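You operate a simulated robot arm through the tools that you are given. There is no shell and no other tool. Be economical: measure what you need, move in short steps, check, and stop when the job is done.

You are at the controls of a simulated two-armed robot. One attempt, no reset.

Task
Pick up the yellow band dark fork with one hand, pass it to the other hand and put it on the dark mat.

Only the result counts: the job must be done as asked and must still hold three seconds after the hand-in. Knocking over, shifting, dropping, spilling or breaking anything else fails it.

Robot
Two 6-joint arms with two-finger parallel grippers on one trunk, on a base that drives. Base frame: it is fixed to the floor where the robot stands at the start and does not move with it; the origin is under the middle of the robot, x ahead of it, y to its left, z up; the surface under the hand at the start is at about z = 0.85. Readings come in m, degrees, newtons and seconds.
The left shoulder is at the start at [0.08, 0.216, 1.597], the right one opposite. With the tool pointing down near the work surface each hand reaches from about 0.1 to 0.68 m from the robot's upright axis, wherever it stands, measured 20 degrees to its own side. Places, roughly: dark mat (38x23 cm) [-1.04, 0.1, 0.8]. Payload 3.43 kg a hand.
The TCP of each hand is the grasp point between the finger pads, 0.03 m short of the fingertips. In the tool frame z runs along the fingers and y along their closing line. Largest opening 0.094 m; finger width 0.028, thickness 0.01; the body of the gripper, 0.05 by 0.096 m, starts 0.055 m behind the TCP.
Orientation is that of the tool frame in the base frame, as a unit quaternion [w, x, y, z]. With the fingers straight down and closing along the base's y, the tool's x points along the base's -x, its y along +y and its z along -z.

Tools
- The arms move only by the tool move_arm. It takes "left_commands", "right_commands" or both (then of equal length, played together; a hand with none holds still); each is a list that holds one entry, the list of rows, each a list of 7 numbers: the shift along the tool's x, y, z in m, then the turn, a rotation vector about the tool's x, y, z in rad, then the gripper command, from -1 (fully open) to 1 (shut), values between in proportion. In form: [[[dx, dy, dz, rx, ry, rz, fingers], ...]]. A call has 1 to 12 rows; each row shifts and turns the commanded pose from where the row before left it, along the tool's axes as they then stand. A row lasts 0.2 s, in which the tool goes at most 0.05 m and 8.6 degrees; a call with a longer step from one row to the next is refused whole, and so is a gripper value outside its range. A pose out of reach is approached as far as the arm can. The call stops where the force on the tool passes 40 N (or 10 N more than at its start, if that is more) or the arm is blocked; 0.2 s more then pass. Each finger travels about 0.072 m/s and halts on what it meets, pressing with about 33 N; the grip force reading is that of the motor and also rises with nothing between the fingers. The clock runs only during rows and for 0.2 s after the last one: add rows that do not move to give the fingers time. The reply holds the time, the measured pose of the TCP, the force on the tool along the base axes, the opening and the grip force, in the units named above and with some noise, with the torque about the TCP (base axes, N m) and any sound that the robot's microphone picked up.
- Cameras (640 x 400 px; columns grow to the right, rows downward): "scene" is now at [0.0189, 0.0539, 1.7317]; the picture's right is [1.00, -0.07, -0.00], its down [-0.07, -0.93, -0.37] and it looks along [0.03, 0.36, -0.93] (base axes); focal length 214 px, centre (320, 200). "left" rides on the left gripper at [0.076, -0.014, -0.103] in its tool frame; the picture's right is [0.18, 0.98, 0.00], its down [-0.75, 0.14, -0.64] and it looks along [-0.63, 0.12, 0.77] (tool axes); focal length 243 px, centre (320, 200). "right" rides on the right gripper at [0.076, 0.014, -0.103] in its tool frame; the picture's right is [-0.18, 0.98, 0.00], its down [-0.75, -0.14, -0.64] and it looks along [-0.63, -0.12, 0.77] (tool axes); focal length 243 px, centre (320, 200). There is no depth. A picture from a camera that has moved, and an enlarged one, comes with that camera's place and axes in the base frame and with its lens. The place of the scene camera against the robot may be out by one fixed shift of up to 0.018 m in any direction.
- snapshot(camera): a new picture of that camera. It takes no simulated time.
- slide_trunk(by): slides the trunk up (or, below 0, down) by that many m; the arms and the scene camera ride with it, the base frame stays. It gives what a move gives, with no picture.
- steer(legs): drives the robot by 1 to 6 legs, each [ahead, left, turn to the left] in m, m and degrees, along the robot's own axes; the way and the turn of a leg run together, so that a leg with both is an arc; at most 1.5 m and 180 degrees a leg. The arms and the cameras ride along, it lands a little off, and it stops where it bumps. It gives what a move gives.
- aim_head(pan, tilt): turns the head with the scene camera to pan (to the left, within 86 degrees either way) and tilt (down, from -29 to 69), counted from straight ahead of the robot. It gives what a move gives.
- inspect(camera, box): a new picture of the part [left, top, right, bottom] of that camera's present view, enlarged. It takes no simulated time.
- job_done(): hands the job in; it is judged then, once.

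Work in short steps. Places have to be worked out from the pictures, the camera data and where the tool is seen: move nearer, look again, correct. Check each grasp and each placing, and mend what went wrong. You have 120 turns and 88 pictures in all, those below and enlarged ones among them. Open the grippers and draw the arms clear of the work before you hand the job in, unless the task says otherwise; then end with one line.

The tools are called after "Emit:" by a JSON object that holds its "op" and its "data". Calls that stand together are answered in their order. move_arm: Moves the arms, as the interface text tells. Its arguments: {"type":"object","properties":{"left_commands":{"type":"array"},"right_commands":{"type":"array"}},"required":[]} The other tools are called the same way: slide_trunk (by) slides the trunk up or down; steer (legs) drives the base; aim_head (pan, tilt) turns the head that bears the scene camera; snapshot (camera) takes a picture; inspect (camera, box) takes an enlarged picture of a part of a camera's view; job_done () hands the job in.

At the start:

```text
clock: 0.0
left_eef_pos: [0.3845, 0.5099, 1.0469]
left_orientation: [0.001, 0.0, 1.0, 0.001]
left_ft_force: [0.5, 0.6, -1.0]
left_moment: [0.02, -0.04, 0.0]
left_grip_width: 0.0939
left_grip_force: 0.0
right_eef_pos: [0.5373, 0.0824, 1.1168]
right_orientation: [0.0, 0.0, 1.0, 0.001]
right_ft_force: [0.2, 0.2, -0.6]
right_moment: [0.02, -0.02, 0.0]
right_grip_width: 0.0942
right_grip_force: 0.0
trunk travel left (down, up): [-0.827, 0.013]
robot x, y, heading: [-0.0014, -0.0016, 0.1]
head pan, tilt: [85.9, 68.5]
```

scene: 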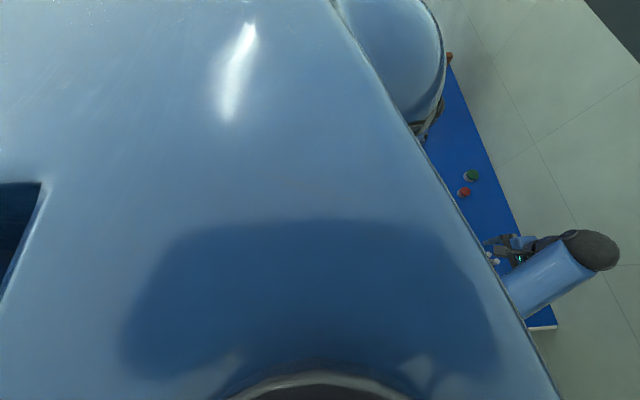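
right: 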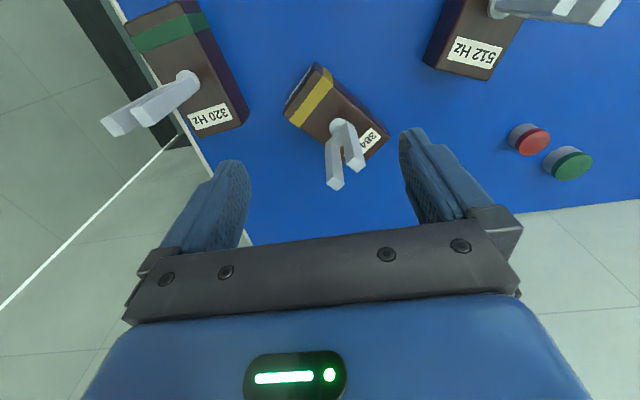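
left: 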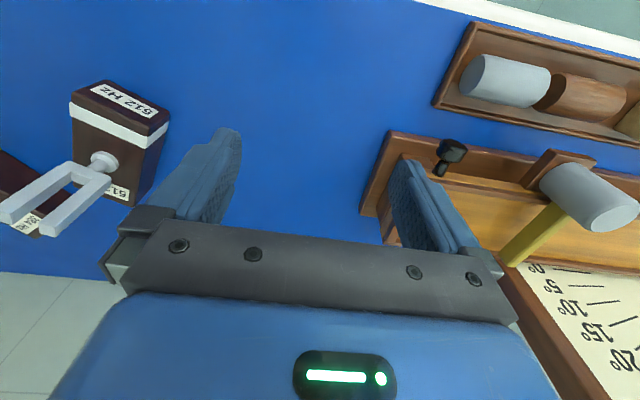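

The right hand camera shows tuning forks on dark boxes, one with a yellow band. I turn the head ahead to see the bench.

Emit:
{"op": "aim_head", "data": {"pan": 0, "tilt": 50}}

Emit:
{"op": "snapshot", "data": {"camera": "scene"}}

```text
clock: 1.6
left_eef_pos: [0.3838, 0.5091, 1.0485]
left_orientation: [0.001, 0.001, 1.0, 0.001]
left_ft_force: [0.7, 0.5, 0.5]
left_moment: [-0.02, -0.02, 0.01]
left_grip_width: 0.0942
left_grip_force: 0.1
right_eef_pos: [0.5381, 0.0808, 1.1174]
right_orientation: [0.001, 0.0, 1.0, 0.001]
right_ft_force: [0.1, 0.3, 0.0]
right_moment: [-0.01, 0.0, -0.01]
right_grip_width: 0.0941
right_grip_force: 0.0
trunk travel left (down, up): [-0.827, 0.013]
robot x, y, heading: [-0.0032, -0.0017, 0.2]
head pan, tilt: [0.0, 50.0]
```

```text
84 pictures are left
camera scene: at [0.092, -0.0018, 1.7534], right [0.0, -1.0, 0.0], down [-0.77, 0.0, -0.64], along [0.64, 0.0, -0.77], focal length 214 px, centre (320, 200)
```

scene: 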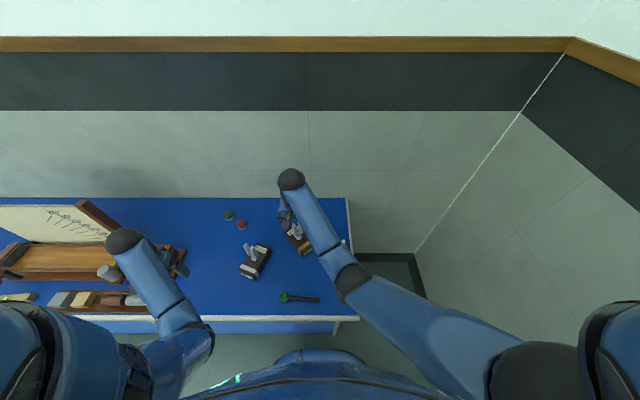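

The table is ahead with the forks. I enlarge the region to see all of it.

Emit:
{"op": "inspect", "data": {"camera": "scene", "box": [180, 180, 400, 330]}}

Emit:
{"op": "inspect", "data": {"camera": "right", "box": [240, 40, 440, 200]}}

```text
2.67 times, centred on (290, 255) of scene
camera zoom: at [0.092, -0.0018, 1.7534], right [0.0, -1.0, 0.0], down [-0.77, 0.0, -0.64], along [0.64, 0.0, -0.77], focal length 572 px, centre (400, 53)
```

zoom: 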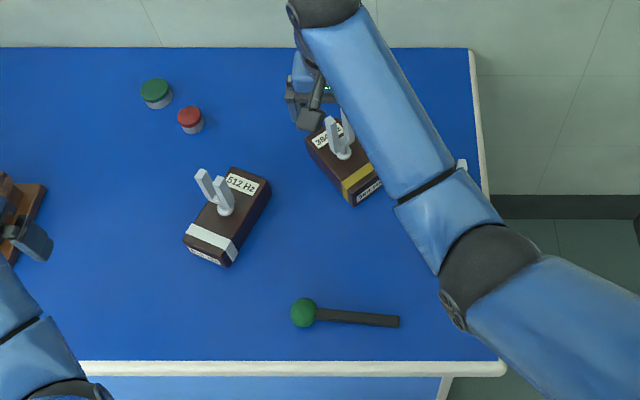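

```text
2.50 times, centred on (340, 120) of right
camera zoom: at [0.4612, 0.0966, 1.2204], right [0.18, 0.98, 0.0], down [0.75, -0.14, 0.64], along [0.63, -0.12, -0.77], focal length 606 px, centre (270, 400)
```

zoom: 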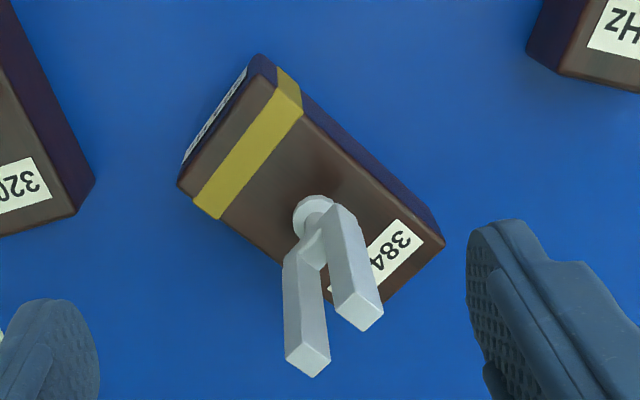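

The yellow band box (384 Hz) is at about (0.59, 0.096). I draw the right hand back and lower it for an oblique view to measure heights.

Emit:
{"op": "move_arm", "data": {"right_commands": [[[0.045, 0, 0, 0, 0, 0, -1], [0.045, 0, 0, 0, 0, 0, -1], [0.045, 0, 0, 0, 0, 0, -1], [0.045, 0, 0, 0, 0, 0, -1], [0.02, 0, 0.03, 0, 0, 0, -1], [0, 0, 0.045, 0, 0, 0, -1], [0, 0, 0.04, 0, 0, 0, -1], [0, 0, 0, 0, 0, 0, -1]]]}}

Emit:
{"op": "snapshot", "data": {"camera": "right"}}

Emit:
{"op": "inspect", "data": {"camera": "scene", "box": [180, 180, 400, 330]}}

```text
clock: 3.4
left_eef_pos: [0.384, 0.51, 1.0483]
left_orientation: [0.002, 0.0, 1.0, 0.001]
left_ft_force: [-0.1, 0.2, -1.2]
left_moment: [0.0, 0.02, 0.0]
left_grip_width: 0.0939
left_grip_force: 0.0
right_eef_pos: [0.3641, 0.1024, 0.9404]
right_orientation: [0.001, 0.001, 1.0, 0.001]
right_ft_force: [-0.3, 0.2, 0.1]
right_moment: [0.02, 0.0, 0.0]
right_grip_width: 0.0939
right_grip_force: 0.1
right hand out of reach, approached as far as the arm can: row 1, 2, 3, 4
trunk travel left (down, up): [-0.827, 0.013]
robot x, y, heading: [-0.0008, 0.0025, 0.0]
head pan, tilt: [0.0, 50.0]
```

```text
81 pictures are left
camera right: at [0.2873, 0.1183, 1.0451], right [0.18, 0.98, 0.0], down [0.75, -0.14, 0.64], along [0.63, -0.12, -0.77], focal length 243 px, centre (320, 200)
```

right: 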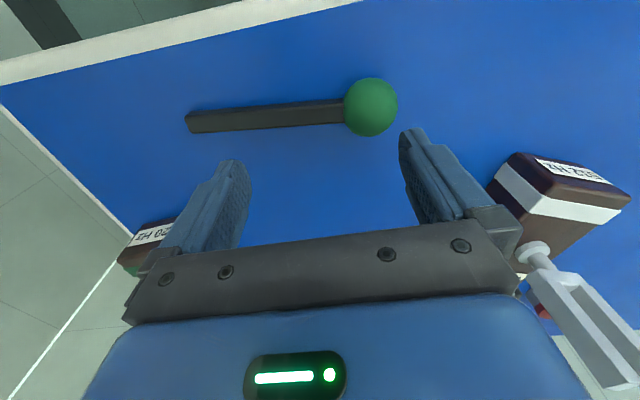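

```text
2.67 times, centred on (290, 255) of scene
camera zoom: at [0.0913, -0.0019, 1.7535], right [0.0, -1.0, 0.0], down [-0.77, 0.0, -0.64], along [0.64, 0.0, -0.77], focal length 572 px, centre (400, 53)
```

zoom: 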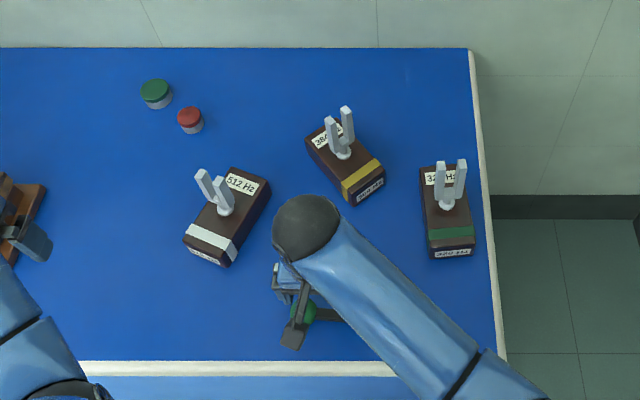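

The scene view is now clear of the fork; I enlarge it for measuring.

Emit:
{"op": "inspect", "data": {"camera": "scene", "box": [270, 205, 350, 265]}}

```text
6.67 times, centred on (310, 235) of scene
camera zoom: at [0.0913, -0.0019, 1.7535], right [0.0, -1.0, 0.0], down [-0.77, 0.0, -0.64], along [0.64, 0.0, -0.77], focal length 1430 px, centre (387, -33)
```

zoom: 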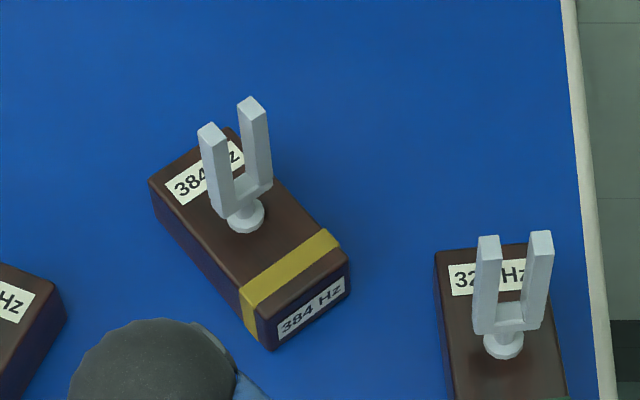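

The box is about 13 × 6.8 × 4.7 cm, centre ≈ (0.58, 0.094), long axis ≈ 39° from x, with the fork standing in the middle up to z ≈ 1.016. The right hand will take the yellow end tilted 35°, and the left will take the tines from above. First I raise, yaw and tilt the right hand.

Emit:
{"op": "move_arm", "data": {"right_commands": [[[0, 0, -0.045, 0, 0, 0, -1], [-0.045, -0.02, -0.035, 0, 0, 0, -1], [-0.045, -0.025, 0, 0, 0, 0, -1], [-0.03, -0.02, 0, 0, 0, 0, -1], [0, 0, 0, 0, 0, -0.136, -1], [0, 0, 0, 0, 0, -0.136, -1], [0, 0, 0, 0, 0, -0.136, -1], [0, 0, 0, 0, 0, -0.136, -1], [0, 0, 0, 0, 0, -0.136, -1]]]}}

Emit:
{"op": "move_arm", "data": {"right_commands": [[[0, 0, 0, 0, -0.122, 0, -1], [0, 0, 0, 0, -0.122, 0, -1], [0, 0, 0, 0, -0.122, 0, -1], [0, 0, 0, 0, -0.122, 0, -1], [0, 0, 0, 0, -0.122, 0, -1], [0, 0, 0, 0, 0, 0, -1]]]}}

Emit:
{"op": "snapshot", "data": {"camera": "right"}}

Emit:
{"op": "inspect", "data": {"camera": "scene", "box": [250, 190, 370, 270]}}

```text
refused: row 2 steps farther than a row can; nothing moved
```

```text
clock: 4.8
left_eef_pos: [0.3842, 0.5101, 1.0481]
left_orientation: [0.001, 0.0, 1.0, 0.001]
left_ft_force: [0.8, -0.7, 0.4]
left_moment: [0.0, 0.0, 0.0]
left_grip_width: 0.094
left_grip_force: 0.0
right_eef_pos: [0.3626, 0.1031, 0.941]
right_orientation: [0.302, -0.001, 0.953, 0.001]
right_ft_force: [0.0, -0.2, 0.2]
right_moment: [-0.03, -0.01, 0.02]
right_grip_width: 0.0941
right_grip_force: 0.0
trunk travel left (down, up): [-0.827, 0.013]
robot x, y, heading: [0.0019, -0.002, -0.0]
head pan, tilt: [0.0, 50.0]
```

```text
78 pictures are left
camera right: at [0.2416, 0.118, 0.9819], right [0.15, 0.98, 0.11], down [0.25, -0.14, 0.96], along [0.96, -0.12, -0.27], focal length 243 px, centre (320, 200)
```

right: 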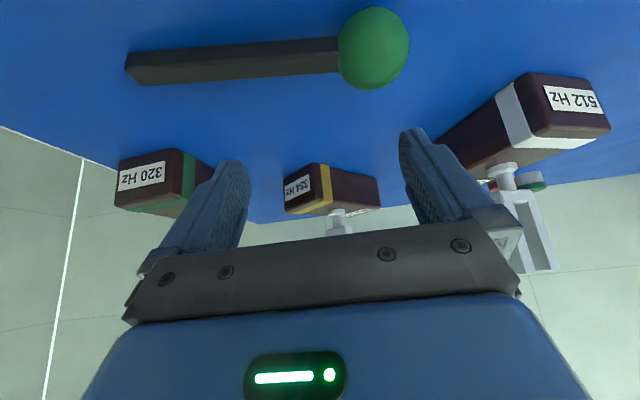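

```text
5.00 times, centred on (310, 230) of scene
camera zoom: at [0.0919, -0.0018, 1.7534], right [0.0, -1.0, 0.0], down [-0.77, 0.0, -0.64], along [0.64, 0.0, -0.77], focal length 1072 px, centre (370, 50)
```

zoom: 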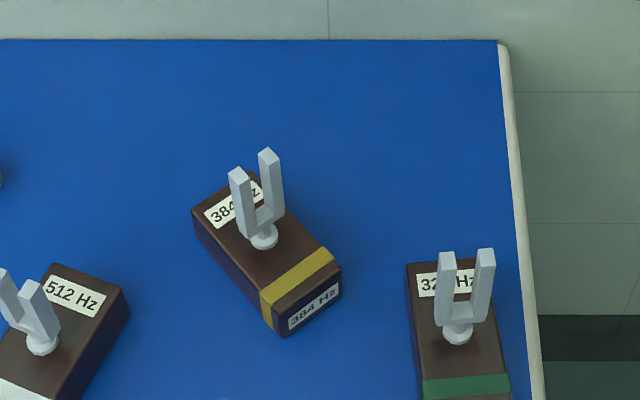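

The tilt went through first, giving a handy low view. I enlarge the fork in it to cross-check its place.

Emit:
{"op": "inspect", "data": {"camera": "right", "box": [260, 140, 400, 240]}}

```text
4.00 times, centred on (330, 190) of right
camera zoom: at [0.2416, 0.118, 0.9819], right [0.15, 0.98, 0.11], down [0.25, -0.14, 0.96], along [0.96, -0.12, -0.27], focal length 970 px, centre (280, 240)
```

zoom: 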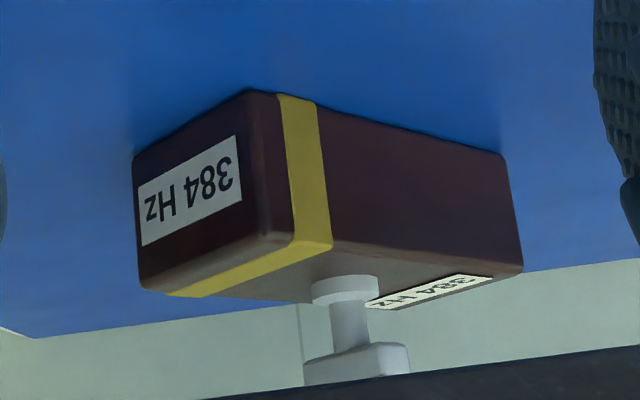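

Combining views, the box centre is ≈ (0.592, 0.096), long axis 40°, top ≈ 0.899. I move to a pre-approach point 12 cm back along the tool axis and yaw by 40°.

Emit:
{"op": "move_arm", "data": {"right_commands": [[[-0.0365, -0.0185, 0.0128, 0, 0, 0, -1], [-0.0365, -0.0185, 0.0128, 0, 0, 0, -1], [-0.0365, -0.0185, 0.0128, 0, 0, 0, -1], [-0.0365, -0.0185, 0.0128, 0, 0, 0, -1], [0, 0, 0, -0.0801, 0, -0.1143, -1], [0, 0, 0, -0.0801, 0, -0.1143, -1], [0, 0, 0, -0.0801, 0, -0.1143, -1], [0, 0, 0, -0.0801, 0, -0.1143, -1], [0, 0, 0, -0.0801, 0, -0.1143, -1], [0, 0, 0, 0, 0, 0, -1], [0, 0, 0, 0, 0, 0, -1]]]}}

Emit:
{"op": "snapshot", "data": {"camera": "right"}}

Emit:
{"op": "inspect", "data": {"camera": "scene", "box": [250, 190, 370, 270]}}

```text
clock: 7.2
left_eef_pos: [0.3847, 0.5085, 1.0492]
left_orientation: [0.001, 0.0, 1.0, 0.001]
left_ft_force: [-0.8, -0.4, -0.2]
left_moment: [-0.01, -0.02, -0.02]
left_grip_width: 0.094
left_grip_force: 0.0
right_eef_pos: [0.513, 0.028, 0.9819]
right_orientation: [0.283, -0.326, 0.896, 0.104]
right_ft_force: [0.0, 0.1, 0.1]
right_moment: [0.0, -0.02, 0.03]
right_grip_width: 0.0942
right_grip_force: 0.2
trunk travel left (down, up): [-0.827, 0.013]
robot x, y, heading: [0.0028, 0.0009, -0.0]
head pan, tilt: [0.0, 50.0]
```

```text
75 pictures are left
camera right: at [0.411, -0.037, 1.0241], right [-0.52, 0.85, 0.11], down [0.28, 0.05, 0.96], along [0.81, 0.53, -0.27], focal length 243 px, centre (320, 200)
```

right: 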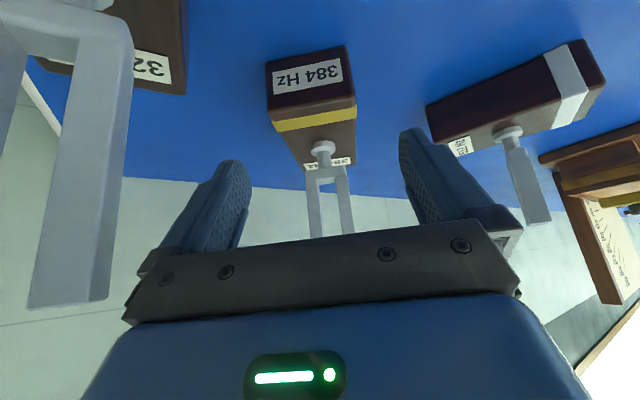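

```text
5.00 times, centred on (310, 230) of scene
camera zoom: at [0.092, -0.0017, 1.7534], right [0.0, -1.0, 0.0], down [-0.77, 0.0, -0.64], along [0.64, 0.0, -0.77], focal length 1072 px, centre (370, 50)
```

zoom: 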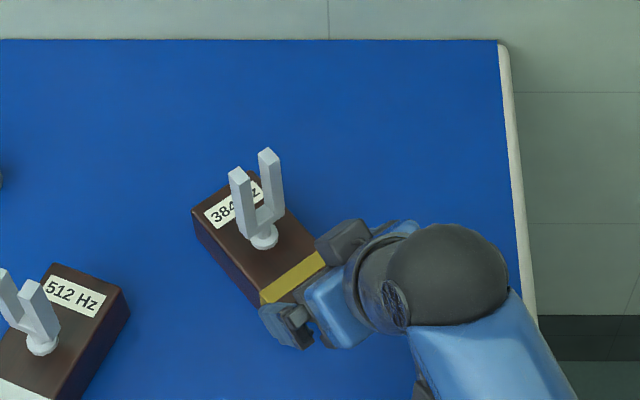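

The wrist view puts the near end-face centre at (0.5505, 0.055), axis 40.8°: hand is aligned to within a few mm. I advance 12 cm along the tool with a small correction, still open.

Emit:
{"op": "move_arm", "data": {"right_commands": [[[-0.0088, -0.003, 0, 0, 0, 0, -1], [0, 0, 0.03, 0, 0, 0, -1], [0, 0, 0.03, 0, 0, 0, -1], [0, 0, 0.03, 0, 0, 0, -1], [0, 0, 0.0295, 0, 0, 0, -1], [0, 0, 0, 0, 0, 0, -1]]]}}

Emit:
{"op": "snapshot", "data": {"camera": "right"}}

Emit:
{"op": "inspect", "data": {"camera": "scene", "box": [250, 190, 370, 270]}}

```text
clock: 8.6
left_eef_pos: [0.3859, 0.5102, 1.0481]
left_orientation: [0.001, 0.0, 1.0, 0.001]
left_ft_force: [0.6, -0.8, 0.4]
left_moment: [-0.01, 0.02, -0.03]
left_grip_width: 0.094
left_grip_force: 0.1
right_eef_pos: [0.5739, 0.0764, 0.8901]
right_orientation: [0.283, -0.327, 0.896, 0.103]
right_ft_force: [-0.1, 0.4, 0.2]
right_moment: [-0.01, 0.0, 0.0]
right_grip_width: 0.0942
right_grip_force: 0.0
trunk travel left (down, up): [-0.827, 0.013]
robot x, y, heading: [-0.0009, -0.0021, 0.2]
head pan, tilt: [0.0, 50.0]
```

```text
73 pictures are left
camera right: at [0.4709, 0.0099, 0.931], right [-0.52, 0.85, 0.11], down [0.28, 0.05, 0.96], along [0.81, 0.52, -0.26], focal length 243 px, centre (320, 200)
```

right: 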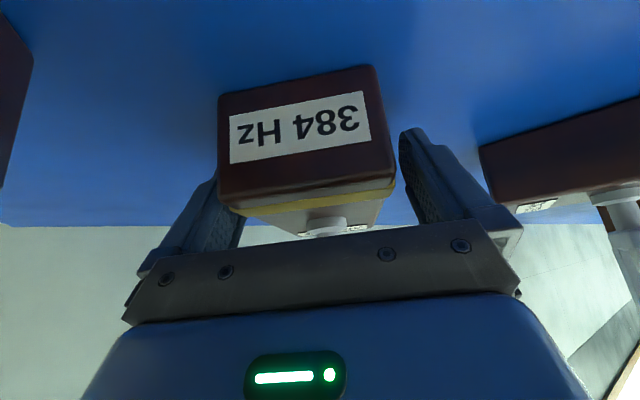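

```text
5.00 times, centred on (310, 230) of scene
camera zoom: at [0.092, -0.0018, 1.7534], right [0.0, -1.0, 0.0], down [-0.77, 0.0, -0.64], along [0.64, 0.0, -0.77], focal length 1072 px, centre (370, 50)
```

zoom: 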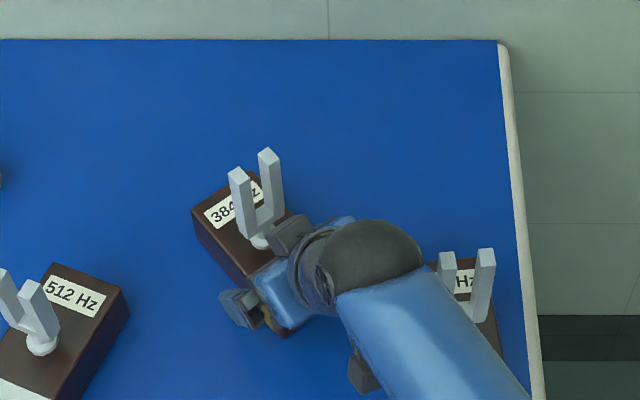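

Fingers straddle the box with no contact. I close.

Emit:
{"op": "move_arm", "data": {"right_commands": [[[0, 0, 0, 0, 0, 0, 0], [0, 0, 0, 0, 0, 0, 1], [0, 0, 0, 0, 0, 0, 1], [0, 0, 0, 0, 0, 0, 1], [0, 0, 0, 0, 0, 0, 1]]]}}

```text
clock: 9.8
left_eef_pos: [0.3849, 0.5105, 1.0494]
left_orientation: [0.001, 0.0, 1.0, 0.001]
left_ft_force: [-1.0, -0.7, -0.1]
left_moment: [0.0, 0.0, -0.01]
left_grip_width: 0.0938
left_grip_force: 0.1
right_eef_pos: [0.5742, 0.0769, 0.8913]
right_orientation: [0.284, -0.327, 0.895, 0.105]
right_ft_force: [-0.5, -0.1, 2.7]
right_moment: [0.06, -0.14, -0.18]
right_grip_width: 0.0761
right_grip_force: 32.8
trunk travel left (down, up): [-0.827, 0.013]
robot x, y, heading: [-0.0001, -0.0014, 0.0]
head pan, tilt: [0.0, 50.0]
```

Gripped at 7.6 cm with 33 N. I lift 5 cm straight up and check.

Emit:
{"op": "move_arm", "data": {"right_commands": [[[-0.0086, 0, -0.0123, 0, 0, 0, 1], [-0.01, 0, -0.0143, 0, 0, 0, 1], [-0.01, 0, -0.0143, 0, 0, 0, 1], [0, 0, 0, 0, 0, 0, 1]]]}}

Emit:
{"op": "snapshot", "data": {"camera": "right"}}

Emit:
{"op": "inspect", "data": {"camera": "scene", "box": [250, 190, 370, 270]}}

```text
clock: 10.8
left_eef_pos: [0.3857, 0.5091, 1.0481]
left_orientation: [0.0, -0.001, 1.0, 0.001]
left_ft_force: [0.6, 0.3, 0.4]
left_moment: [-0.03, 0.01, 0.01]
left_grip_width: 0.0939
left_grip_force: 0.0
right_eef_pos: [0.5732, 0.0766, 0.9407]
right_orientation: [0.283, -0.326, 0.896, 0.103]
right_ft_force: [-0.5, 0.3, -3.9]
right_moment: [-0.11, 0.09, -0.01]
right_grip_width: 0.0762
right_grip_force: 33.1
trunk travel left (down, up): [-0.827, 0.013]
robot x, y, heading: [0.0013, 0.0002, 0.1]
head pan, tilt: [0.0, 50.0]
```

```text
71 pictures are left
camera right: at [0.471, 0.0097, 0.9809], right [-0.52, 0.85, 0.11], down [0.28, 0.05, 0.96], along [0.81, 0.52, -0.27], focal length 243 px, centre (320, 200)
```

right: 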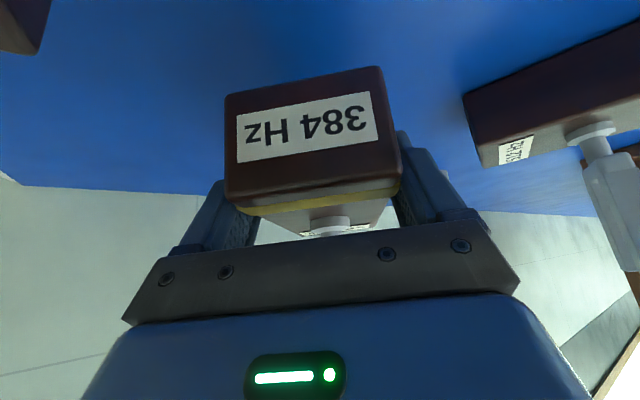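

```text
5.00 times, centred on (310, 230) of scene
camera zoom: at [0.0931, -0.0016, 1.7533], right [0.0, -1.0, 0.0], down [-0.77, 0.0, -0.64], along [0.64, 0.0, -0.77], focal length 1072 px, centre (370, 50)
```

zoom: 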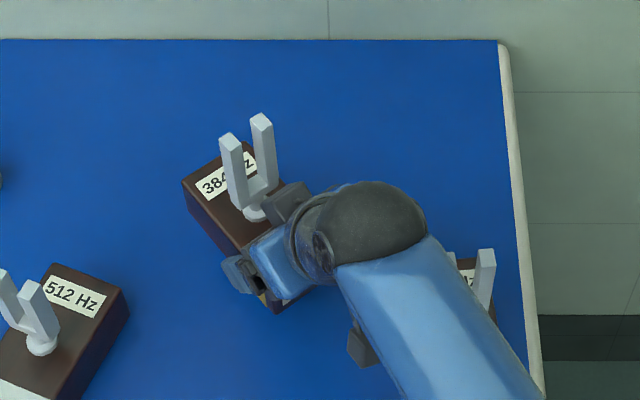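

The fork is held firmly (~4 N). I raise it to z ≈ 1.08 while raising and yawing the left hand clockwise, so its camera side will point away from the right hand.

Emit:
{"op": "move_arm", "data": {"right_commands": [[[-0.0067, 0, -0.0096, 0, 0, 0, 1], [-0.0067, 0, -0.0096, 0, 0, 0, 1], [-0.0067, 0, -0.0096, 0, 0, 0, 1], [-0.0067, 0, -0.0096, 0, 0, 0, 1], [-0.0067, 0, -0.0096, 0, 0, 0, 1], [-0.0067, 0, -0.0096, 0, 0, 0, 1], [-0.0067, 0, -0.0096, 0, 0, 0, 1], [-0.0067, 0, -0.0096, 0, 0, 0, 1], [-0.0067, 0, -0.0096, 0, 0, 0, 1], [-0.0067, 0, -0.0096, 0, 0, 0, 1], [-0.0067, 0, -0.0096, 0, 0, 0, 1], [-0.0067, 0, -0.0096, 0, 0, 0, 1]]], "left_commands": [[[0, 0, -0.02, 0, 0, 0, -1], [0, 0, -0.02, 0, 0, 0.145, -1], [0, 0, -0.02, 0, 0, 0.145, -1], [0, 0, -0.02, 0, 0, 0.145, -1], [0, 0, -0.02, 0, 0, 0.145, -1], [0, 0, -0.02, 0, 0, 0.145, -1], [0, 0, 0, 0, 0, 0.145, -1], [0, 0, 0, 0, 0, 0.145, -1], [0, 0, 0, 0, 0, 0.145, -1], [0, 0, 0, 0, 0, 0.145, -1], [0, 0, 0, 0, 0, 0.145, -1], [0, 0, 0, 0, 0, 0.145, -1]]]}}

Emit:
{"op": "snapshot", "data": {"camera": "scene"}}

```text
clock: 13.4
left_eef_pos: [0.4154, 0.5395, 1.0667]
left_orientation: [0.0, 0.717, 0.697, 0.002]
left_ft_force: [0.0, 0.6, 0.1]
left_moment: [0.01, 0.01, 0.01]
left_grip_width: 0.0939
left_grip_force: 0.0
left hand out of reach, approached as far as the arm can: row 1, 2, 3, 4, 5, 6
right_eef_pos: [0.5721, 0.0747, 1.0806]
right_orientation: [0.283, -0.327, 0.896, 0.103]
right_ft_force: [0.0, 0.2, -4.3]
right_moment: [-0.06, 0.06, 0.03]
right_grip_width: 0.0762
right_grip_force: 32.8
trunk travel left (down, up): [-0.827, 0.013]
robot x, y, heading: [0.0012, -0.0001, 0.2]
head pan, tilt: [0.0, 50.0]
```

```text
69 pictures are left
camera scene: at [0.0926, -0.0017, 1.7534], right [0.0, -1.0, 0.0], down [-0.77, 0.0, -0.64], along [0.64, 0.0, -0.77], focal length 214 px, centre (320, 200)
```

scene: 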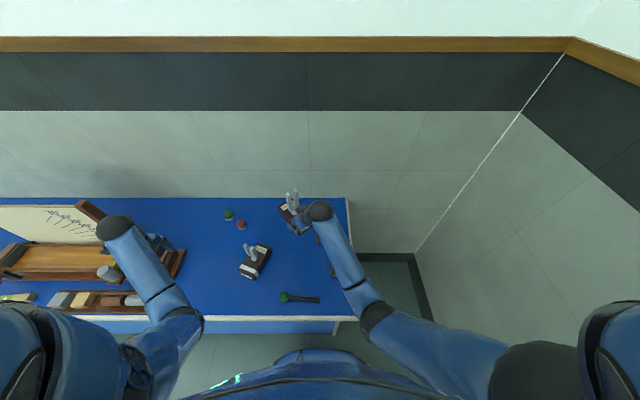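

The left hand can't go much higher there, so I lower the held fork to z ≈ 1.01 over its old free spot and yaw it a further 30° to point left; the left hand yaws to match (−110°).

Emit:
{"op": "move_arm", "data": {"right_commands": [[[0.0067, 0, 0.0096, -0.0501, 0, -0.0715, 1], [0.0067, 0, 0.0096, -0.0501, 0, -0.0715, 1], [0.0067, 0, 0.0096, -0.0501, 0, -0.0715, 1], [0.0067, 0, 0.0096, -0.0501, 0, -0.0715, 1], [0.0067, 0, 0.0096, -0.0501, 0, -0.0715, 1], [0.0067, 0, 0.0096, -0.0501, 0, -0.0715, 1], [0, 0, 0, 0, 0, 0, 1]]], "left_commands": [[[0, 0, 0, 0, 0, 0.107, -1], [0, 0, 0, 0, 0, 0.107, -1], [0, 0, 0, 0, 0, 0.107, -1], [0, 0, 0, 0, 0, 0, -1], [0, 0, 0, 0, 0, 0, -1], [0, 0, 0, 0, 0, 0, -1], [0, 0, 0, 0, 0, 0, -1]]]}}

Emit:
{"op": "inspect", "data": {"camera": "scene", "box": [220, 160, 380, 260]}}

Emit:
{"op": "snapshot", "data": {"camera": "right"}}

```text
clock: 15.0
left_eef_pos: [0.4145, 0.5382, 1.0655]
left_orientation: [-0.001, 0.818, 0.575, 0.002]
left_ft_force: [0.1, 0.6, -1.2]
left_moment: [0.01, 0.02, -0.04]
left_grip_width: 0.0941
left_grip_force: 0.0
right_eef_pos: [0.5728, 0.0767, 1.0095]
right_orientation: [0.248, -0.547, 0.78, 0.174]
right_ft_force: [-0.7, 0.0, -3.8]
right_moment: [-0.09, 0.04, 0.0]
right_grip_width: 0.0766
right_grip_force: 32.9
trunk travel left (down, up): [-0.827, 0.013]
robot x, y, heading: [0.0026, -0.0023, 0.3]
head pan, tilt: [0.0, 50.0]
```

```text
4.00 times, centred on (300, 210) of scene
camera zoom: at [0.0926, -0.0017, 1.7534], right [0.0, -1.0, 0.0], down [-0.77, 0.0, -0.64], along [0.64, 0.0, -0.77], focal length 858 px, centre (400, 160)
```

zoom: 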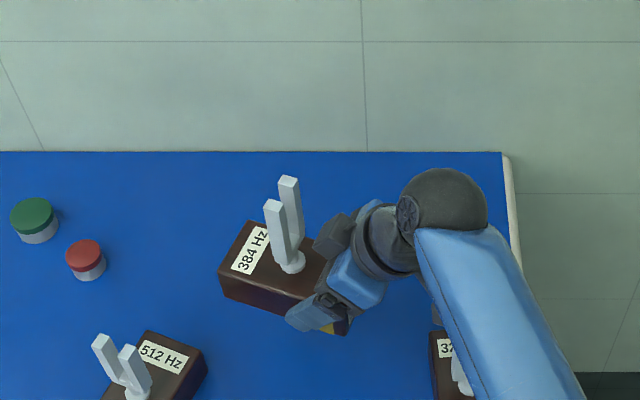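

```text
67 pictures are left
camera right: at [0.5183, -0.0324, 1.0513], right [-0.87, 0.48, 0.11], down [0.22, 0.18, 0.96], along [0.44, 0.86, -0.26], focal length 243 px, centre (320, 200)
```

right: 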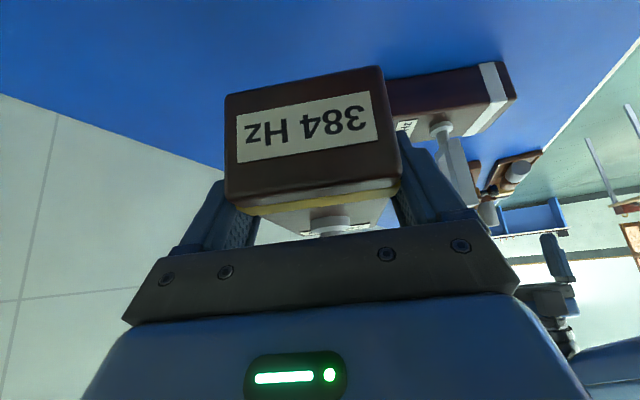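

Fork now at ≈ (0.584, 0.108), tine tops ≈ 1.135. I bring the left hand to 14 cm beyond it on the far (left) side at z ≈ 1.105, to slide in sideways.

Emit:
{"op": "move_arm", "data": {"left_commands": [[[-0.0229, 0.034, -0.0044, 0, 0, 0, -1], [-0.0229, 0.034, -0.0044, 0, 0, 0, -1], [-0.0229, 0.034, -0.0044, 0, 0, 0, -1], [-0.0229, 0.034, -0.0044, 0, 0, 0, -1], [-0.0229, 0.034, -0.0044, 0, 0, 0, -1], [-0.0229, 0.034, -0.0044, 0, 0, 0, -1], [-0.0229, 0.034, -0.0044, 0, 0, 0, -1], [-0.0229, 0.034, -0.0044, 0, 0, 0, -1], [-0.0229, 0.034, -0.0044, 0, 0, 0, -1], [0, 0, 0, 0, 0, 0, -1], [0, 0, 0, 0, 0, 0, -1]]]}}

Emit:
{"op": "snapshot", "data": {"camera": "left"}}

Emit:
{"op": "inspect", "data": {"camera": "scene", "box": [220, 140, 380, 240]}}

```text
clock: 17.4
left_eef_pos: [0.6375, 0.2428, 1.0938]
left_orientation: [0.001, 0.818, 0.575, 0.001]
left_ft_force: [0.2, 0.6, -0.4]
left_moment: [0.01, 0.03, -0.01]
left_grip_width: 0.0941
left_grip_force: 0.0
left hand out of reach, approached as far as the arm can: row 1, 2, 4
right_eef_pos: [0.5745, 0.0776, 1.0093]
right_orientation: [0.246, -0.547, 0.781, 0.172]
right_ft_force: [0.9, 0.0, -3.5]
right_moment: [-0.14, 0.01, 0.0]
right_grip_width: 0.0764
right_grip_force: 32.9
trunk travel left (down, up): [-0.827, 0.013]
robot x, y, heading: [0.0027, 0.0011, 0.0]
head pan, tilt: [0.0, 50.0]
```

```text
66 pictures are left
camera left: at [0.6505, 0.3206, 1.1956], right [0.99, -0.16, 0.0], down [-0.12, -0.76, 0.64], along [-0.1, -0.63, -0.77], focal length 243 px, centre (320, 200)
```

left: 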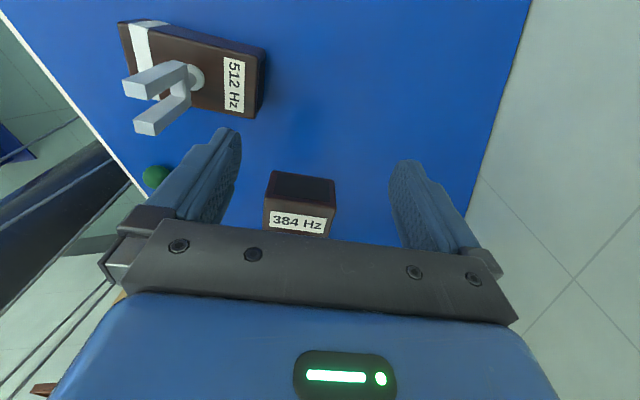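

```text
4.00 times, centred on (300, 190) of scene
camera zoom: at [0.092, -0.0009, 1.7534], right [0.0, -1.0, 0.0], down [-0.77, 0.0, -0.64], along [0.64, 0.0, -0.77], focal length 858 px, centre (400, 240)
```

zoom: 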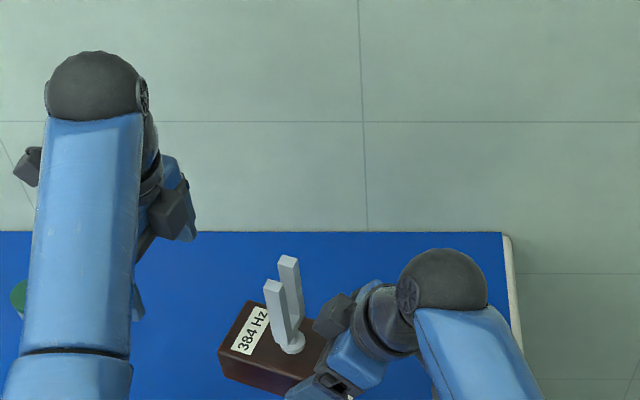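

The box end sits at (0.609, 0.175), matching. I slide the left hand 14 cm toward the fork along its tool −x.

Emit:
{"op": "move_arm", "data": {"left_commands": [[[-0.03, 0, 0, 0, 0, 0, -1], [-0.03, -0.001, 0, 0, 0, 0, -1], [-0.03, -0.001, 0, 0, 0, 0, -1], [0, 0, 0, 0, 0, 0, -1]]]}}

Emit:
{"op": "snapshot", "data": {"camera": "left"}}

Emit:
{"op": "inspect", "data": {"camera": "scene", "box": [220, 140, 380, 240]}}

```text
clock: 18.4
left_eef_pos: [0.6061, 0.1608, 1.0938]
left_orientation: [-0.001, 0.818, 0.575, 0.001]
left_ft_force: [-0.4, -0.5, 0.9]
left_moment: [0.0, -0.01, -0.01]
left_grip_width: 0.0944
left_grip_force: 0.0
right_eef_pos: [0.5723, 0.0753, 1.0104]
right_orientation: [0.246, -0.547, 0.781, 0.174]
right_ft_force: [0.4, 0.1, -4.0]
right_moment: [-0.12, 0.06, 0.05]
right_grip_width: 0.0762
right_grip_force: 32.5
trunk travel left (down, up): [-0.827, 0.013]
robot x, y, heading: [-0.0032, 0.001, 0.1]
head pan, tilt: [0.0, 50.0]
```

```text
64 pictures are left
camera left: at [0.6181, 0.2372, 1.1951], right [0.99, -0.16, 0.0], down [-0.12, -0.76, 0.64], along [-0.1, -0.63, -0.77], focal length 243 px, centre (320, 200)
```

left: 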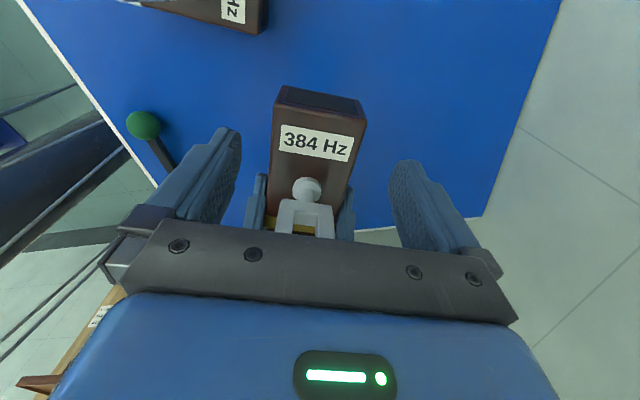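

```text
4.00 times, centred on (300, 190) of scene
camera zoom: at [0.0931, -0.0018, 1.7534], right [0.0, -1.0, 0.0], down [-0.77, 0.0, -0.64], along [0.64, 0.0, -0.77], focal length 858 px, centre (400, 240)
```

zoom: 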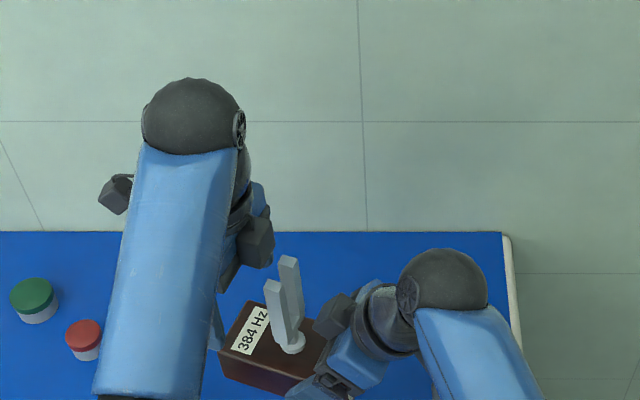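

The tines are between the left fingers, collar at (0.585, 0.111). I slide the remaining 5.4 cm.

Emit:
{"op": "move_arm", "data": {"left_commands": [[[-0.027, -0.001, 0, 0, 0, 0, -1], [-0.027, -0.001, 0, 0, 0, 0, -1], [0, 0, 0, 0, 0, 0, -1]]]}}

Emit:
{"op": "snapshot", "data": {"camera": "left"}}

Emit:
{"op": "inspect", "data": {"camera": "scene", "box": [220, 140, 380, 240]}}

```text
clock: 19.2
left_eef_pos: [0.5856, 0.11, 1.093]
left_orientation: [0.0, 0.818, 0.575, 0.001]
left_ft_force: [0.3, 1.0, 0.2]
left_moment: [-0.02, 0.02, -0.02]
left_grip_width: 0.0939
left_grip_force: 0.0
right_eef_pos: [0.5742, 0.0764, 1.0094]
right_orientation: [0.246, -0.547, 0.781, 0.172]
right_ft_force: [0.1, -0.2, -4.1]
right_moment: [-0.13, 0.08, -0.01]
right_grip_width: 0.0762
right_grip_force: 33.2
trunk travel left (down, up): [-0.827, 0.013]
robot x, y, heading: [0.0005, 0.001, -0.1]
head pan, tilt: [0.0, 50.0]
```

```text
62 pictures are left
camera left: at [0.5985, 0.187, 1.1951], right [0.99, -0.16, 0.0], down [-0.12, -0.76, 0.64], along [-0.1, -0.63, -0.77], focal length 243 px, centre (320, 200)
```

left: 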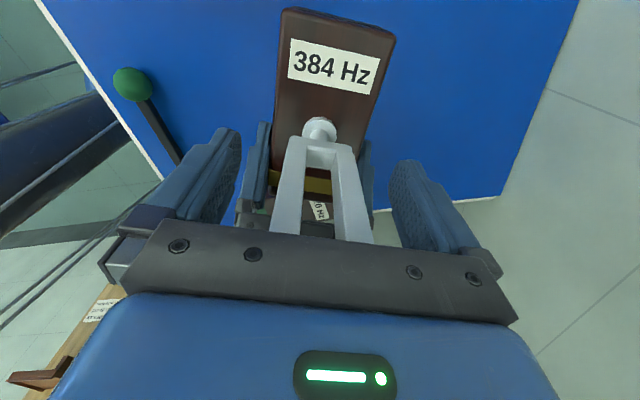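

```text
4.00 times, centred on (300, 190) of scene
camera zoom: at [0.093, -0.0013, 1.7534], right [0.0, -1.0, 0.0], down [-0.77, 0.0, -0.64], along [0.64, 0.0, -0.77], focal length 858 px, centre (400, 240)
```

zoom: 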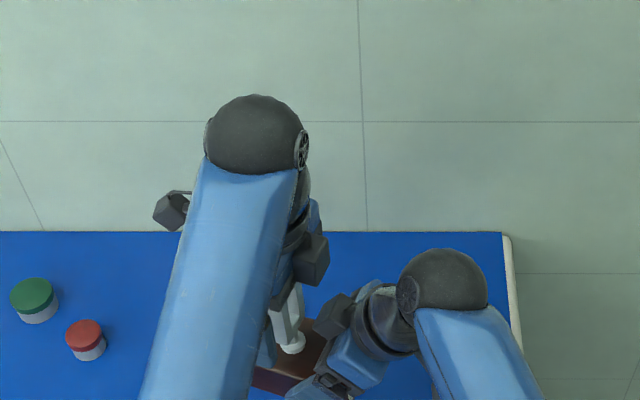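

The fork is centred between the left fingers. I close the left hand while the right holds.

Emit:
{"op": "move_arm", "data": {"left_commands": [[[0, 0, 0, 0, 0, 0, -0.3], [0, 0, 0, 0, 0, 0, 0], [0, 0, 0, 0, 0, 0, 1], [0, 0, 0, 0, 0, 0, 1], [0, 0, 0, 0, 0, 0, 1], [0, 0, 0, 0, 0, 0, 1], [0, 0, 0, 0, 0, 0, 1]]]}}

Emit:
{"op": "snapshot", "data": {"camera": "left"}}

```text
clock: 20.8
left_eef_pos: [0.5867, 0.1097, 1.0935]
left_orientation: [0.0, 0.818, 0.575, 0.002]
left_ft_force: [-0.6, -0.3, -0.4]
left_moment: [-0.12, -0.14, 0.03]
left_grip_width: 0.0448
left_grip_force: 33.1
right_eef_pos: [0.5752, 0.0752, 1.0099]
right_orientation: [0.248, -0.547, 0.781, 0.172]
right_ft_force: [0.0, 0.7, -3.6]
right_moment: [-0.02, 0.22, -0.05]
right_grip_width: 0.0765
right_grip_force: 33.3
trunk travel left (down, up): [-0.827, 0.013]
robot x, y, heading: [0.0016, 0.003, 0.0]
head pan, tilt: [0.0, 50.0]
```

```text
60 pictures are left
camera left: at [0.5986, 0.1868, 1.1954], right [0.99, -0.16, 0.0], down [-0.12, -0.76, 0.64], along [-0.1, -0.63, -0.77], focal length 243 px, centre (320, 200)
```

left: 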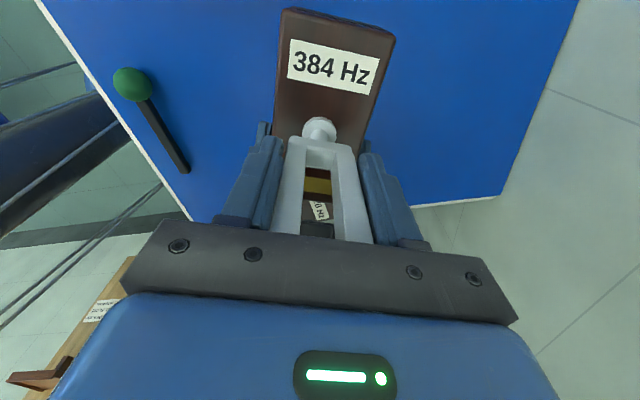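

Tines held at 4.5 cm, 33 N. I open the right hand and draw it back along its axis.

Emit:
{"op": "move_arm", "data": {"right_commands": [[[0, 0, 0, 0, 0, 0, 0.2], [0, 0, 0, 0, 0, 0, -1], [0, 0, 0, 0, 0, 0, -1], [0, 0, 0, 0, 0, 0, -1], [0, 0, -0.02, 0, 0, 0, -1], [0, 0, -0.03, 0, 0, 0, -1], [0, 0, -0.04, 0, 0, 0, -1], [0, 0, -0.04, 0, 0, 0, -1], [0, 0, 0, 0, 0, 0, -1]]]}}

Emit:
{"op": "snapshot", "data": {"camera": "left"}}

Emit:
{"op": "snapshot", "data": {"camera": "scene"}}

```text
clock: 22.8
left_eef_pos: [0.5861, 0.1097, 1.0936]
left_orientation: [-0.001, 0.818, 0.575, 0.001]
left_ft_force: [-0.4, -0.2, -0.6]
left_moment: [0.01, 0.02, 0.01]
left_grip_width: 0.0451
left_grip_force: 32.9
right_eef_pos: [0.5481, 0.0066, 1.1173]
right_orientation: [0.247, -0.547, 0.78, 0.174]
right_ft_force: [0.3, -0.5, 0.5]
right_moment: [0.02, 0.0, 0.02]
right_grip_width: 0.0942
right_grip_force: 0.1
trunk travel left (down, up): [-0.827, 0.013]
robot x, y, heading: [0.0003, 0.0004, -0.1]
head pan, tilt: [0.0, 50.0]
```

```text
59 pictures are left
camera left: at [0.5986, 0.1868, 1.1953], right [0.99, -0.16, 0.0], down [-0.12, -0.76, 0.64], along [-0.1, -0.63, -0.77], focal length 243 px, centre (320, 200)
```

left: 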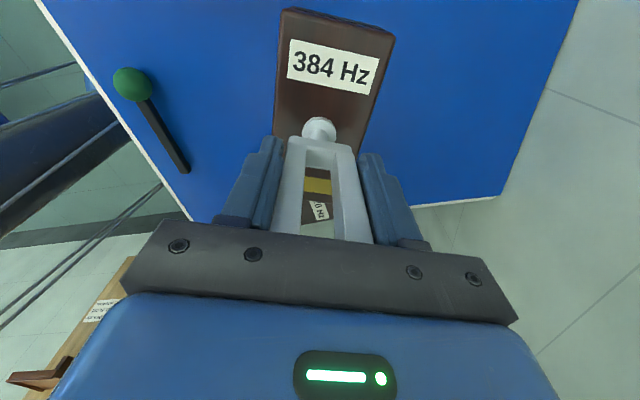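

```text
58 pictures are left
camera scene: at [0.0928, -0.0019, 1.7534], right [0.0, -1.0, 0.0], down [-0.77, 0.0, -0.64], along [0.64, 0.0, -0.77], focal length 214 px, centre (320, 200)
```

scene: 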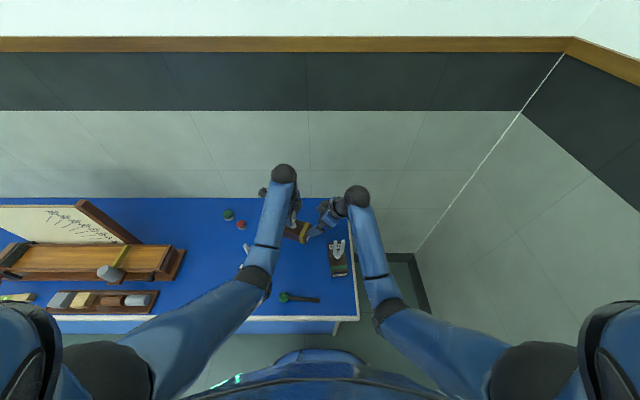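

The fork stays in the left hand, right hand clear. Before driving I look to both rear sides.

Emit:
{"op": "aim_head", "data": {"pan": 86, "tilt": 25}}

Emit:
{"op": "snapshot", "data": {"camera": "scene"}}

Emit:
{"op": "aim_head", "data": {"pan": -86, "tilt": 25}}

Emit:
{"op": "snapshot", "data": {"camera": "scene"}}

```text
clock: 24.4
left_eef_pos: [0.5861, 0.1108, 1.093]
left_orientation: [0.0, 0.818, 0.575, 0.002]
left_ft_force: [-0.6, 0.1, -0.2]
left_moment: [0.04, -0.03, 0.01]
left_grip_width: 0.0449
left_grip_force: 33.1
right_eef_pos: [0.5492, 0.0059, 1.1186]
right_orientation: [0.246, -0.547, 0.781, 0.172]
right_ft_force: [0.3, 1.0, 0.4]
right_moment: [0.05, 0.03, -0.03]
right_grip_width: 0.094
right_grip_force: 0.1
trunk travel left (down, up): [-0.827, 0.013]
robot x, y, heading: [0.0012, -0.0023, 0.2]
head pan, tilt: [85.9, 25.0]
```

```text
57 pictures are left
camera scene: at [0.0223, 0.09, 1.7909], right [1.0, -0.07, 0.0], down [-0.03, -0.42, -0.91], along [0.06, 0.9, -0.42], focal length 214 px, centre (320, 200)
```

scene: 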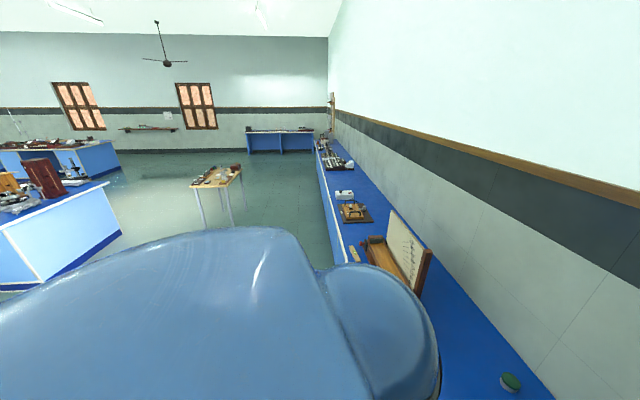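

```text
clock: 27.0
left_eef_pos: [0.5863, 0.1094, 1.0929]
left_orientation: [-0.001, 0.818, 0.575, 0.002]
left_ft_force: [0.3, 0.8, -0.1]
left_moment: [0.0, -0.01, 0.01]
left_grip_width: 0.0451
left_grip_force: 32.3
right_eef_pos: [0.5479, 0.0046, 1.1175]
right_orientation: [0.247, -0.547, 0.781, 0.173]
right_ft_force: [0.0, -0.6, -0.5]
right_moment: [-0.03, -0.03, 0.01]
right_grip_width: 0.094
right_grip_force: 0.1
trunk travel left (down, up): [-0.827, 0.013]
robot x, y, heading: [0.0007, 0.0027, -0.1]
head pan, tilt: [-85.9, 25.0]
```

```text
56 pictures are left
camera scene: at [0.0223, -0.0939, 1.7909], right [-1.0, -0.07, 0.0], down [-0.03, 0.42, -0.91], along [0.06, -0.9, -0.42], focal length 214 px, centre (320, 200)
```

scene: 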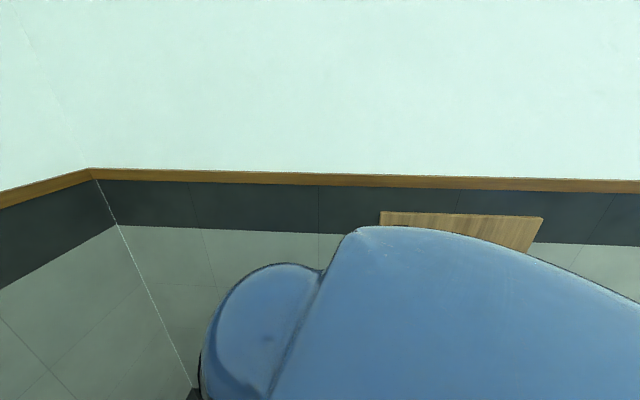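

Nothing visible close at the rear flanks except a wooden surface rear-right; the path back to clear the bench must be short. I set the head ahead and back up 0.15 m first.

Emit:
{"op": "steer", "data": {"legs": [[-0.15, 0, 0]]}}

Emit:
{"op": "snapshot", "data": {"camera": "scene"}}

Emit:
{"op": "snapshot", "data": {"camera": "left"}}

```text
clock: 28.4
left_eef_pos: [0.4408, 0.1107, 1.0913]
left_orientation: [-0.001, 0.818, 0.575, 0.0]
left_ft_force: [1.3, 0.1, -4.5]
left_moment: [-0.01, 0.0, 0.02]
left_grip_width: 0.0451
left_grip_force: 33.1
right_eef_pos: [0.403, 0.0049, 1.1153]
right_orientation: [0.246, -0.546, 0.782, 0.173]
right_ft_force: [0.8, -0.8, 0.5]
right_moment: [-0.01, 0.02, 0.01]
right_grip_width: 0.0943
right_grip_force: 0.0
trunk travel left (down, up): [-0.827, 0.013]
robot x, y, heading: [-0.1469, 0.0015, -0.2]
head pan, tilt: [-85.9, 25.0]
```

```text
55 pictures are left
camera scene: at [-0.12, -0.0939, 1.7907], right [-1.0, -0.07, 0.0], down [-0.03, 0.42, -0.91], along [0.06, -0.9, -0.42], focal length 214 px, centre (320, 200)
```

scene: 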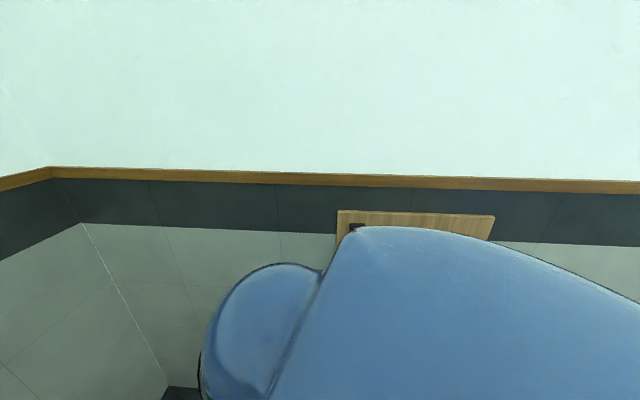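

```text
54 pictures are left
camera left: at [0.4545, 0.1863, 1.1933], right [0.99, -0.16, 0.0], down [-0.12, -0.76, 0.64], along [-0.1, -0.63, -0.77], focal length 243 px, centre (320, 200)
```

left: 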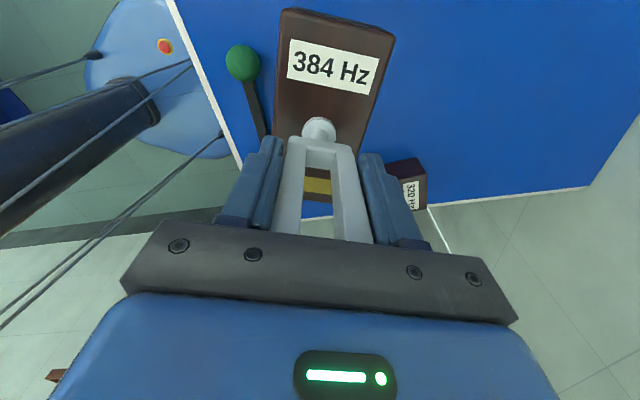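

The weight (≈4.5 N) is on the left hand. Parallax places a tall wooden panel at right, y ≈ −0.7, top ≈ 1.47, so I'll turn left. I back another 0.17 m to clear the bench.

Emit:
{"op": "steer", "data": {"legs": [[-0.17, 0, 0]]}}

Emit:
{"op": "aim_head", "data": {"pan": 0, "tilt": 45}}

Emit:
{"op": "snapshot", "data": {"camera": "scene"}}

```text
clock: 29.8
left_eef_pos: [0.2727, 0.1084, 1.0909]
left_orientation: [-0.001, 0.818, 0.575, 0.0]
left_ft_force: [0.6, -0.1, -3.1]
left_moment: [0.02, 0.04, 0.01]
left_grip_width: 0.045
left_grip_force: 32.8
right_eef_pos: [0.234, 0.0048, 1.1159]
right_orientation: [0.245, -0.546, 0.782, 0.173]
right_ft_force: [0.4, 0.3, -0.1]
right_moment: [-0.01, 0.02, 0.01]
right_grip_width: 0.0941
right_grip_force: 0.1
trunk travel left (down, up): [-0.827, 0.013]
robot x, y, heading: [-0.3153, -0.0028, 0.0]
head pan, tilt: [-85.9, 25.0]
```

```text
clock: 31.4
left_eef_pos: [0.2679, 0.1093, 1.0933]
left_orientation: [0.0, 0.818, 0.575, 0.002]
left_ft_force: [-0.4, 0.3, -2.8]
left_moment: [0.0, 0.01, 0.03]
left_grip_width: 0.0454
left_grip_force: 33.0
right_eef_pos: [0.2308, 0.0051, 1.1179]
right_orientation: [0.247, -0.547, 0.781, 0.173]
right_ft_force: [1.1, 0.2, -0.8]
right_moment: [-0.01, 0.01, 0.01]
right_grip_width: 0.0942
right_grip_force: 0.1
trunk travel left (down, up): [-0.827, 0.013]
robot x, y, heading: [-0.319, 0.0002, 0.1]
head pan, tilt: [0.0, 45.0]
```

```text
53 pictures are left
camera scene: at [-0.2212, -0.0019, 1.7604], right [0.0, -1.0, 0.0], down [-0.71, 0.0, -0.71], along [0.71, 0.0, -0.71], focal length 214 px, centre (320, 200)
```

scene: 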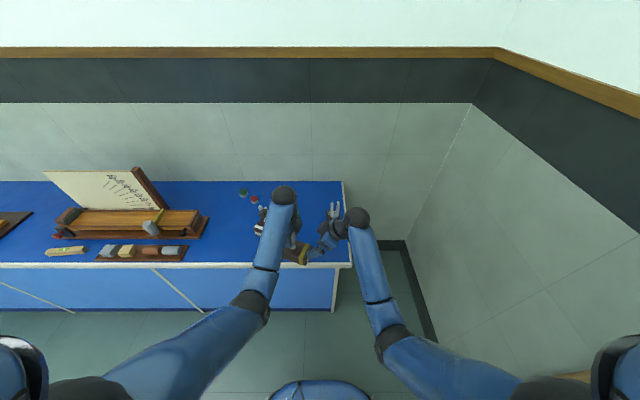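

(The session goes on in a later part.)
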